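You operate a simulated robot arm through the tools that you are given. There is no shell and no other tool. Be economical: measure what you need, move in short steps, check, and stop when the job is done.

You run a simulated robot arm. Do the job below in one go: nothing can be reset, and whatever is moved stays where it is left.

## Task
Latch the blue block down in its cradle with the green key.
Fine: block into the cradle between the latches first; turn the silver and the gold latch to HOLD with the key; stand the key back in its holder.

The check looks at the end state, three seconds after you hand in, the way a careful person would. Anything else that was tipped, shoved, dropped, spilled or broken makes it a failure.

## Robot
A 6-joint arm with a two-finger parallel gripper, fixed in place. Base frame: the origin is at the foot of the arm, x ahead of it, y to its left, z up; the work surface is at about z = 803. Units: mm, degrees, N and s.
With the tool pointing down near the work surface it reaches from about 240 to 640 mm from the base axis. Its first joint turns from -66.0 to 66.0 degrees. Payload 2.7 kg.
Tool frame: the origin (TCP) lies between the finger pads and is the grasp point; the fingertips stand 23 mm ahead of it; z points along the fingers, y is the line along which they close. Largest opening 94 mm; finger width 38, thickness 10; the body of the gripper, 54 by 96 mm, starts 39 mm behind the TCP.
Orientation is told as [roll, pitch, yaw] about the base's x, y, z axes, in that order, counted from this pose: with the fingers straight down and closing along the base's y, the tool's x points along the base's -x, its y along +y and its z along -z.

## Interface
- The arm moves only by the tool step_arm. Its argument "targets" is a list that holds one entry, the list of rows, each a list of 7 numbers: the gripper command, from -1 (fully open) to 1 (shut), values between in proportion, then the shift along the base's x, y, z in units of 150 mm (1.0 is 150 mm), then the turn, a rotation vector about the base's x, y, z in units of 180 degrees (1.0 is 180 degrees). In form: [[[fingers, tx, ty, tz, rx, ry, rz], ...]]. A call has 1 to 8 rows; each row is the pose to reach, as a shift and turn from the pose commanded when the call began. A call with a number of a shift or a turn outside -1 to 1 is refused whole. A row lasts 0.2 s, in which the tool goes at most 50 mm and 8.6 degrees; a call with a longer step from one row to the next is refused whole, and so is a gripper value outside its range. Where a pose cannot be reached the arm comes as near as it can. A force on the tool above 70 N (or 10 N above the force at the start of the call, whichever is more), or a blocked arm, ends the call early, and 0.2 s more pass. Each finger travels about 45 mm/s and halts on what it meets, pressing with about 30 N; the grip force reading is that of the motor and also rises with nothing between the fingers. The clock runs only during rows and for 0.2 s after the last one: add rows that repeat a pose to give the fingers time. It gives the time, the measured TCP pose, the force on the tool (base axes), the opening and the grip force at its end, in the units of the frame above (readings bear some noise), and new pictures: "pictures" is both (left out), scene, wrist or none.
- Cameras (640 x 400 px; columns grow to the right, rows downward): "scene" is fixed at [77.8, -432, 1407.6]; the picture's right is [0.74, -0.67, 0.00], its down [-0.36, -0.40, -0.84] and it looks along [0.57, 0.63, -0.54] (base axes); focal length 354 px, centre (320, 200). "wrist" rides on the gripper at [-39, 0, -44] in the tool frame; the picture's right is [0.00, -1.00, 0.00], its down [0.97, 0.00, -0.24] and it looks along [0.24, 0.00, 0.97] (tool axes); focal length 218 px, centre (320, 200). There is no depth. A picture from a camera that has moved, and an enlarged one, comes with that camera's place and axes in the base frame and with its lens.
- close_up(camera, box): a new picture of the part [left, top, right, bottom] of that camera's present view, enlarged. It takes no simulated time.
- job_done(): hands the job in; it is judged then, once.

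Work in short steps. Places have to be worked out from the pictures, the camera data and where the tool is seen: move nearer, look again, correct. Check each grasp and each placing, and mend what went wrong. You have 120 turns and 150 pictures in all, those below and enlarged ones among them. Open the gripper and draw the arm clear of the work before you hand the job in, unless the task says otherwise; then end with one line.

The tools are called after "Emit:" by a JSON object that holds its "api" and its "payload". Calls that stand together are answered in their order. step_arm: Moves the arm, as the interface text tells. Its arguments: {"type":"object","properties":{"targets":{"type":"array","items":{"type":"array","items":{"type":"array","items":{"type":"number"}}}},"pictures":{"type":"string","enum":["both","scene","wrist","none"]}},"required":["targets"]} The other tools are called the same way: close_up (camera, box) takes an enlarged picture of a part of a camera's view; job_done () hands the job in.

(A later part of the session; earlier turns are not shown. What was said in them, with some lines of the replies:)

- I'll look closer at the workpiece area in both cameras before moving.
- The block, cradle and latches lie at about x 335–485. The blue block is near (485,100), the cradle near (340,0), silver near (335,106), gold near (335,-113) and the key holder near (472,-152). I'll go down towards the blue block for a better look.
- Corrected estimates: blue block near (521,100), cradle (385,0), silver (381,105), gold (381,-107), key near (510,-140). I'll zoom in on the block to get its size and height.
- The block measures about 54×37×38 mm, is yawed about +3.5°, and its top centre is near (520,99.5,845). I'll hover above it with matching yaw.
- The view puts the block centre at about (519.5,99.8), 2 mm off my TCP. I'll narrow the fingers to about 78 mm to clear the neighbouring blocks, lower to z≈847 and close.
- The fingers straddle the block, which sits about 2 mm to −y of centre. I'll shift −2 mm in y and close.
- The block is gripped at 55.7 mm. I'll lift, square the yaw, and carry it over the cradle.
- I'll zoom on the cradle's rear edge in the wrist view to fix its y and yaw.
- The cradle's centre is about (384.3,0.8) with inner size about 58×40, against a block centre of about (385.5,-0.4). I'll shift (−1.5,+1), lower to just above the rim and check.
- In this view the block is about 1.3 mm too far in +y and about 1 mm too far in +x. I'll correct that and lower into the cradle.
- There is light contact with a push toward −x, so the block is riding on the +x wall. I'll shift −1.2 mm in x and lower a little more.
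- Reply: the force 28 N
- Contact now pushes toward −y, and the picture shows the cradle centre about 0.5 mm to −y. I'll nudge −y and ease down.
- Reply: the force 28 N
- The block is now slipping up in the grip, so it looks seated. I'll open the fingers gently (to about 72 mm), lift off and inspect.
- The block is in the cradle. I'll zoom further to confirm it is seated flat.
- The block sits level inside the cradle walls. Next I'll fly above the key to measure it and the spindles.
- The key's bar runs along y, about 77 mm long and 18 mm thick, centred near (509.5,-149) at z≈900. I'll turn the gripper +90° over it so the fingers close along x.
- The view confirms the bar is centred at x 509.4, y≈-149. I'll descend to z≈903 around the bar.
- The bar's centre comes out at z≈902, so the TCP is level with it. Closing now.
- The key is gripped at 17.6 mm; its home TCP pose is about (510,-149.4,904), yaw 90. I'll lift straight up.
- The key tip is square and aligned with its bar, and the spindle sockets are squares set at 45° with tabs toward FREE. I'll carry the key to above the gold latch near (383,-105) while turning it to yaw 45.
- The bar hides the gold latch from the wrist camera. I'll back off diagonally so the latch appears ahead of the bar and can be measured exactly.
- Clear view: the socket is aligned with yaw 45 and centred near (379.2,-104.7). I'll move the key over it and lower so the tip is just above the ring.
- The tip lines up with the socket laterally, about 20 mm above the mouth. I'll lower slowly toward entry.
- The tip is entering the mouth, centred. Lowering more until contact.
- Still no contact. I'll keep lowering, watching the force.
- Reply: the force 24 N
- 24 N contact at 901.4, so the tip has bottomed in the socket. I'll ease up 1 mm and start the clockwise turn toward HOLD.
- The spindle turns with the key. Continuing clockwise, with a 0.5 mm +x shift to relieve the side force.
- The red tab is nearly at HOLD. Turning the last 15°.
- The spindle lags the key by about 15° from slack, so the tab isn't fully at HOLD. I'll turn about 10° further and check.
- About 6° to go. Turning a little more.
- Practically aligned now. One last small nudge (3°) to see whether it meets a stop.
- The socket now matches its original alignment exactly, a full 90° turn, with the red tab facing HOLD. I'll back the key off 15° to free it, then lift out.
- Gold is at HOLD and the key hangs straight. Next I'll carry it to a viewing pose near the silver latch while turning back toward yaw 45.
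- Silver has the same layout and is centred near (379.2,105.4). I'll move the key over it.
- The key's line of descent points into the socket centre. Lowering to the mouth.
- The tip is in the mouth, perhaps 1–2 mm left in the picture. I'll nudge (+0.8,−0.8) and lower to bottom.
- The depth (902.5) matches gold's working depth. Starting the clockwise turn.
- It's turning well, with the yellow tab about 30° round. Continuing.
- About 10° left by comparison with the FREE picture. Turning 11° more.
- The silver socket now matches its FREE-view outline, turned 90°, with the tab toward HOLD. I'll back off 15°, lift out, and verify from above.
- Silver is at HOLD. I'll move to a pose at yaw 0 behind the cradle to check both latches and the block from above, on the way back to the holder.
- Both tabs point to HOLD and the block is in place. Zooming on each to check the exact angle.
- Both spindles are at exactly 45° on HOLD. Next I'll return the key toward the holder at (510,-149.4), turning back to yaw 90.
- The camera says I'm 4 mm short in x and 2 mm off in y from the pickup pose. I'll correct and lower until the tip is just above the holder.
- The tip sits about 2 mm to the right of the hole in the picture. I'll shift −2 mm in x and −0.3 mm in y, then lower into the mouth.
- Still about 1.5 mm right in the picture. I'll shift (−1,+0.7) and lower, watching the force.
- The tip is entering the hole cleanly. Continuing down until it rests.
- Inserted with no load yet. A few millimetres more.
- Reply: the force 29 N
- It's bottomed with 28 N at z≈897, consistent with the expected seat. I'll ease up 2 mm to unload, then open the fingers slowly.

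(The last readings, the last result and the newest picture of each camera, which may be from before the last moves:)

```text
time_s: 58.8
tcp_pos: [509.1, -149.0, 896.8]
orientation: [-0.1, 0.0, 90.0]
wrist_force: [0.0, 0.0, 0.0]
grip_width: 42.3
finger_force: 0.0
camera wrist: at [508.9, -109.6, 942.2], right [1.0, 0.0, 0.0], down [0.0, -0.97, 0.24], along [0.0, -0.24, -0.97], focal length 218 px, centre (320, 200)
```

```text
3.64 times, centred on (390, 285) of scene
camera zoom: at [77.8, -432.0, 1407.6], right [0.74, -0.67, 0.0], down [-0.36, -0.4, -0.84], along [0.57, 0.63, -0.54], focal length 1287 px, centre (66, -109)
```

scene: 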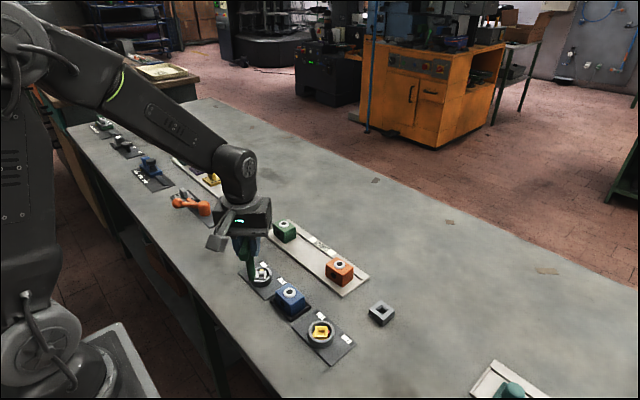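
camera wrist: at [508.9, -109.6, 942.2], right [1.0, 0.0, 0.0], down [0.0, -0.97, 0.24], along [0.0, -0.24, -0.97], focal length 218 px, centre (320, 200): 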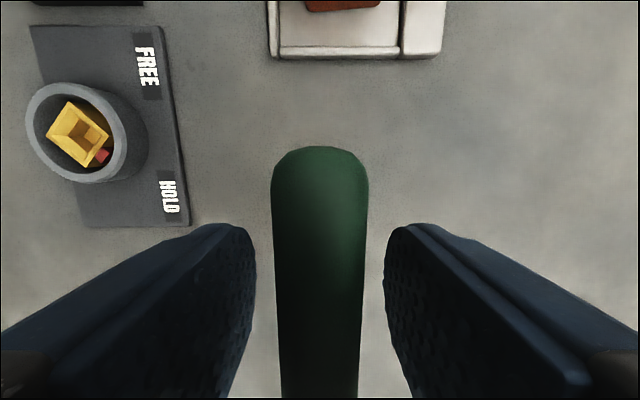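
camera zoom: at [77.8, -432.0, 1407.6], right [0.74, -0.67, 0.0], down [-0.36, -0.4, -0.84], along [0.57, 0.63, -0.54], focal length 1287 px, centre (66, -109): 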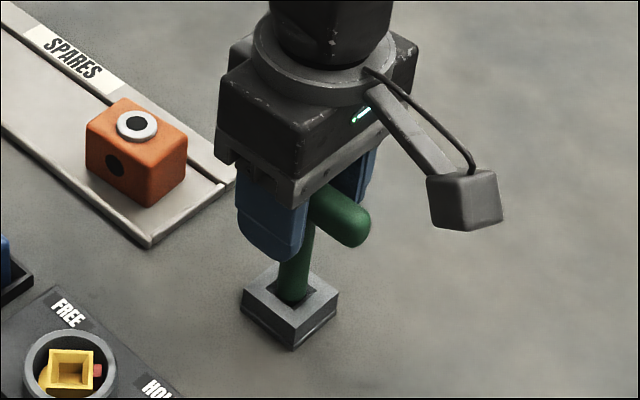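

The key stands by itself. Opening fully and rising clear.

Emit:
{"api": "step_arm", "payload": {"targets": [[[-0.5, 0, 0, 0, 0, 0, 0], [-1, 0, 0, 0, 0, 0, 0], [-1, 0, 0, 0.1, 0, 0, 0], [-1, 0, 0, 0.4, 0, 0, 0], [-1, 0, 0, 0.7, 0, 0, 0], [-1, 0, 0, 1, 0, 0, 0], [-1, 0, 0, 1, 0, 0, 0]]], "pictures": "both"}}

Emit:
{"api": "close_up", "payload": {"camera": "scene", "box": [220, 210, 420, 370]}}

```text
time_s: 60.4
tcp_pos: [510.1, -152.4, 1046.3]
orientation: [0.1, 0.0, 89.8]
wrist_force: [0.3, 0.3, 0.1]
grip_width: 94.0
finger_force: 0.1
camera wrist: at [509.6, -113.0, 1090.9], right [1.0, 0.0, 0.0], down [0.0, -0.97, 0.24], along [0.0, -0.24, -0.97], focal length 218 px, centre (320, 200)
```

scene: 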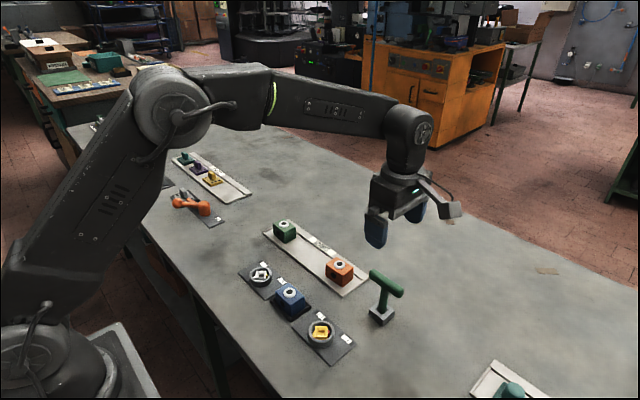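
wrist: 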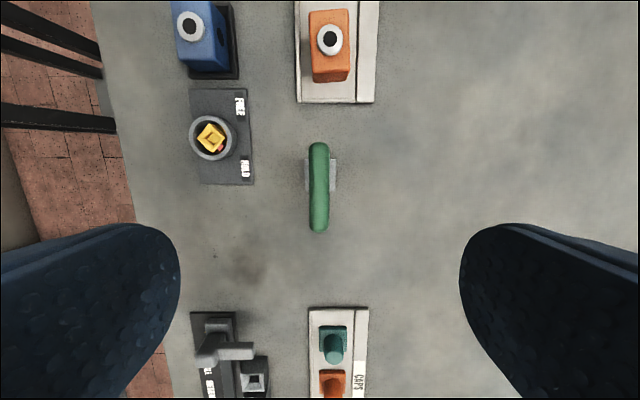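

```text
2.50 times, centred on (320, 290) of scene
camera zoom: at [77.8, -432.0, 1407.6], right [0.74, -0.67, 0.0], down [-0.36, -0.4, -0.84], along [0.57, 0.63, -0.54], focal length 885 px, centre (320, -25)
```

zoom: 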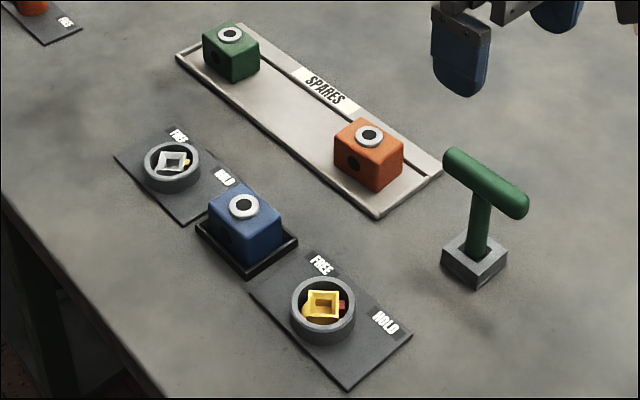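

The end state checks out. The blue block is level in the cradle, both latches point to HOLD, the key stands in its holder exactly as at the start, and nothing else moved. The gripper is open and clear, so I'm handing in.

Emit:
{"api": "job_done", "payload": {}}

```text
The job is handed in.
```

The blue block is in its cradle, both the silver and gold latches are turned to HOLD, and the green key is standing back in its holder; nothing else on the table looks moved in the final pictures.
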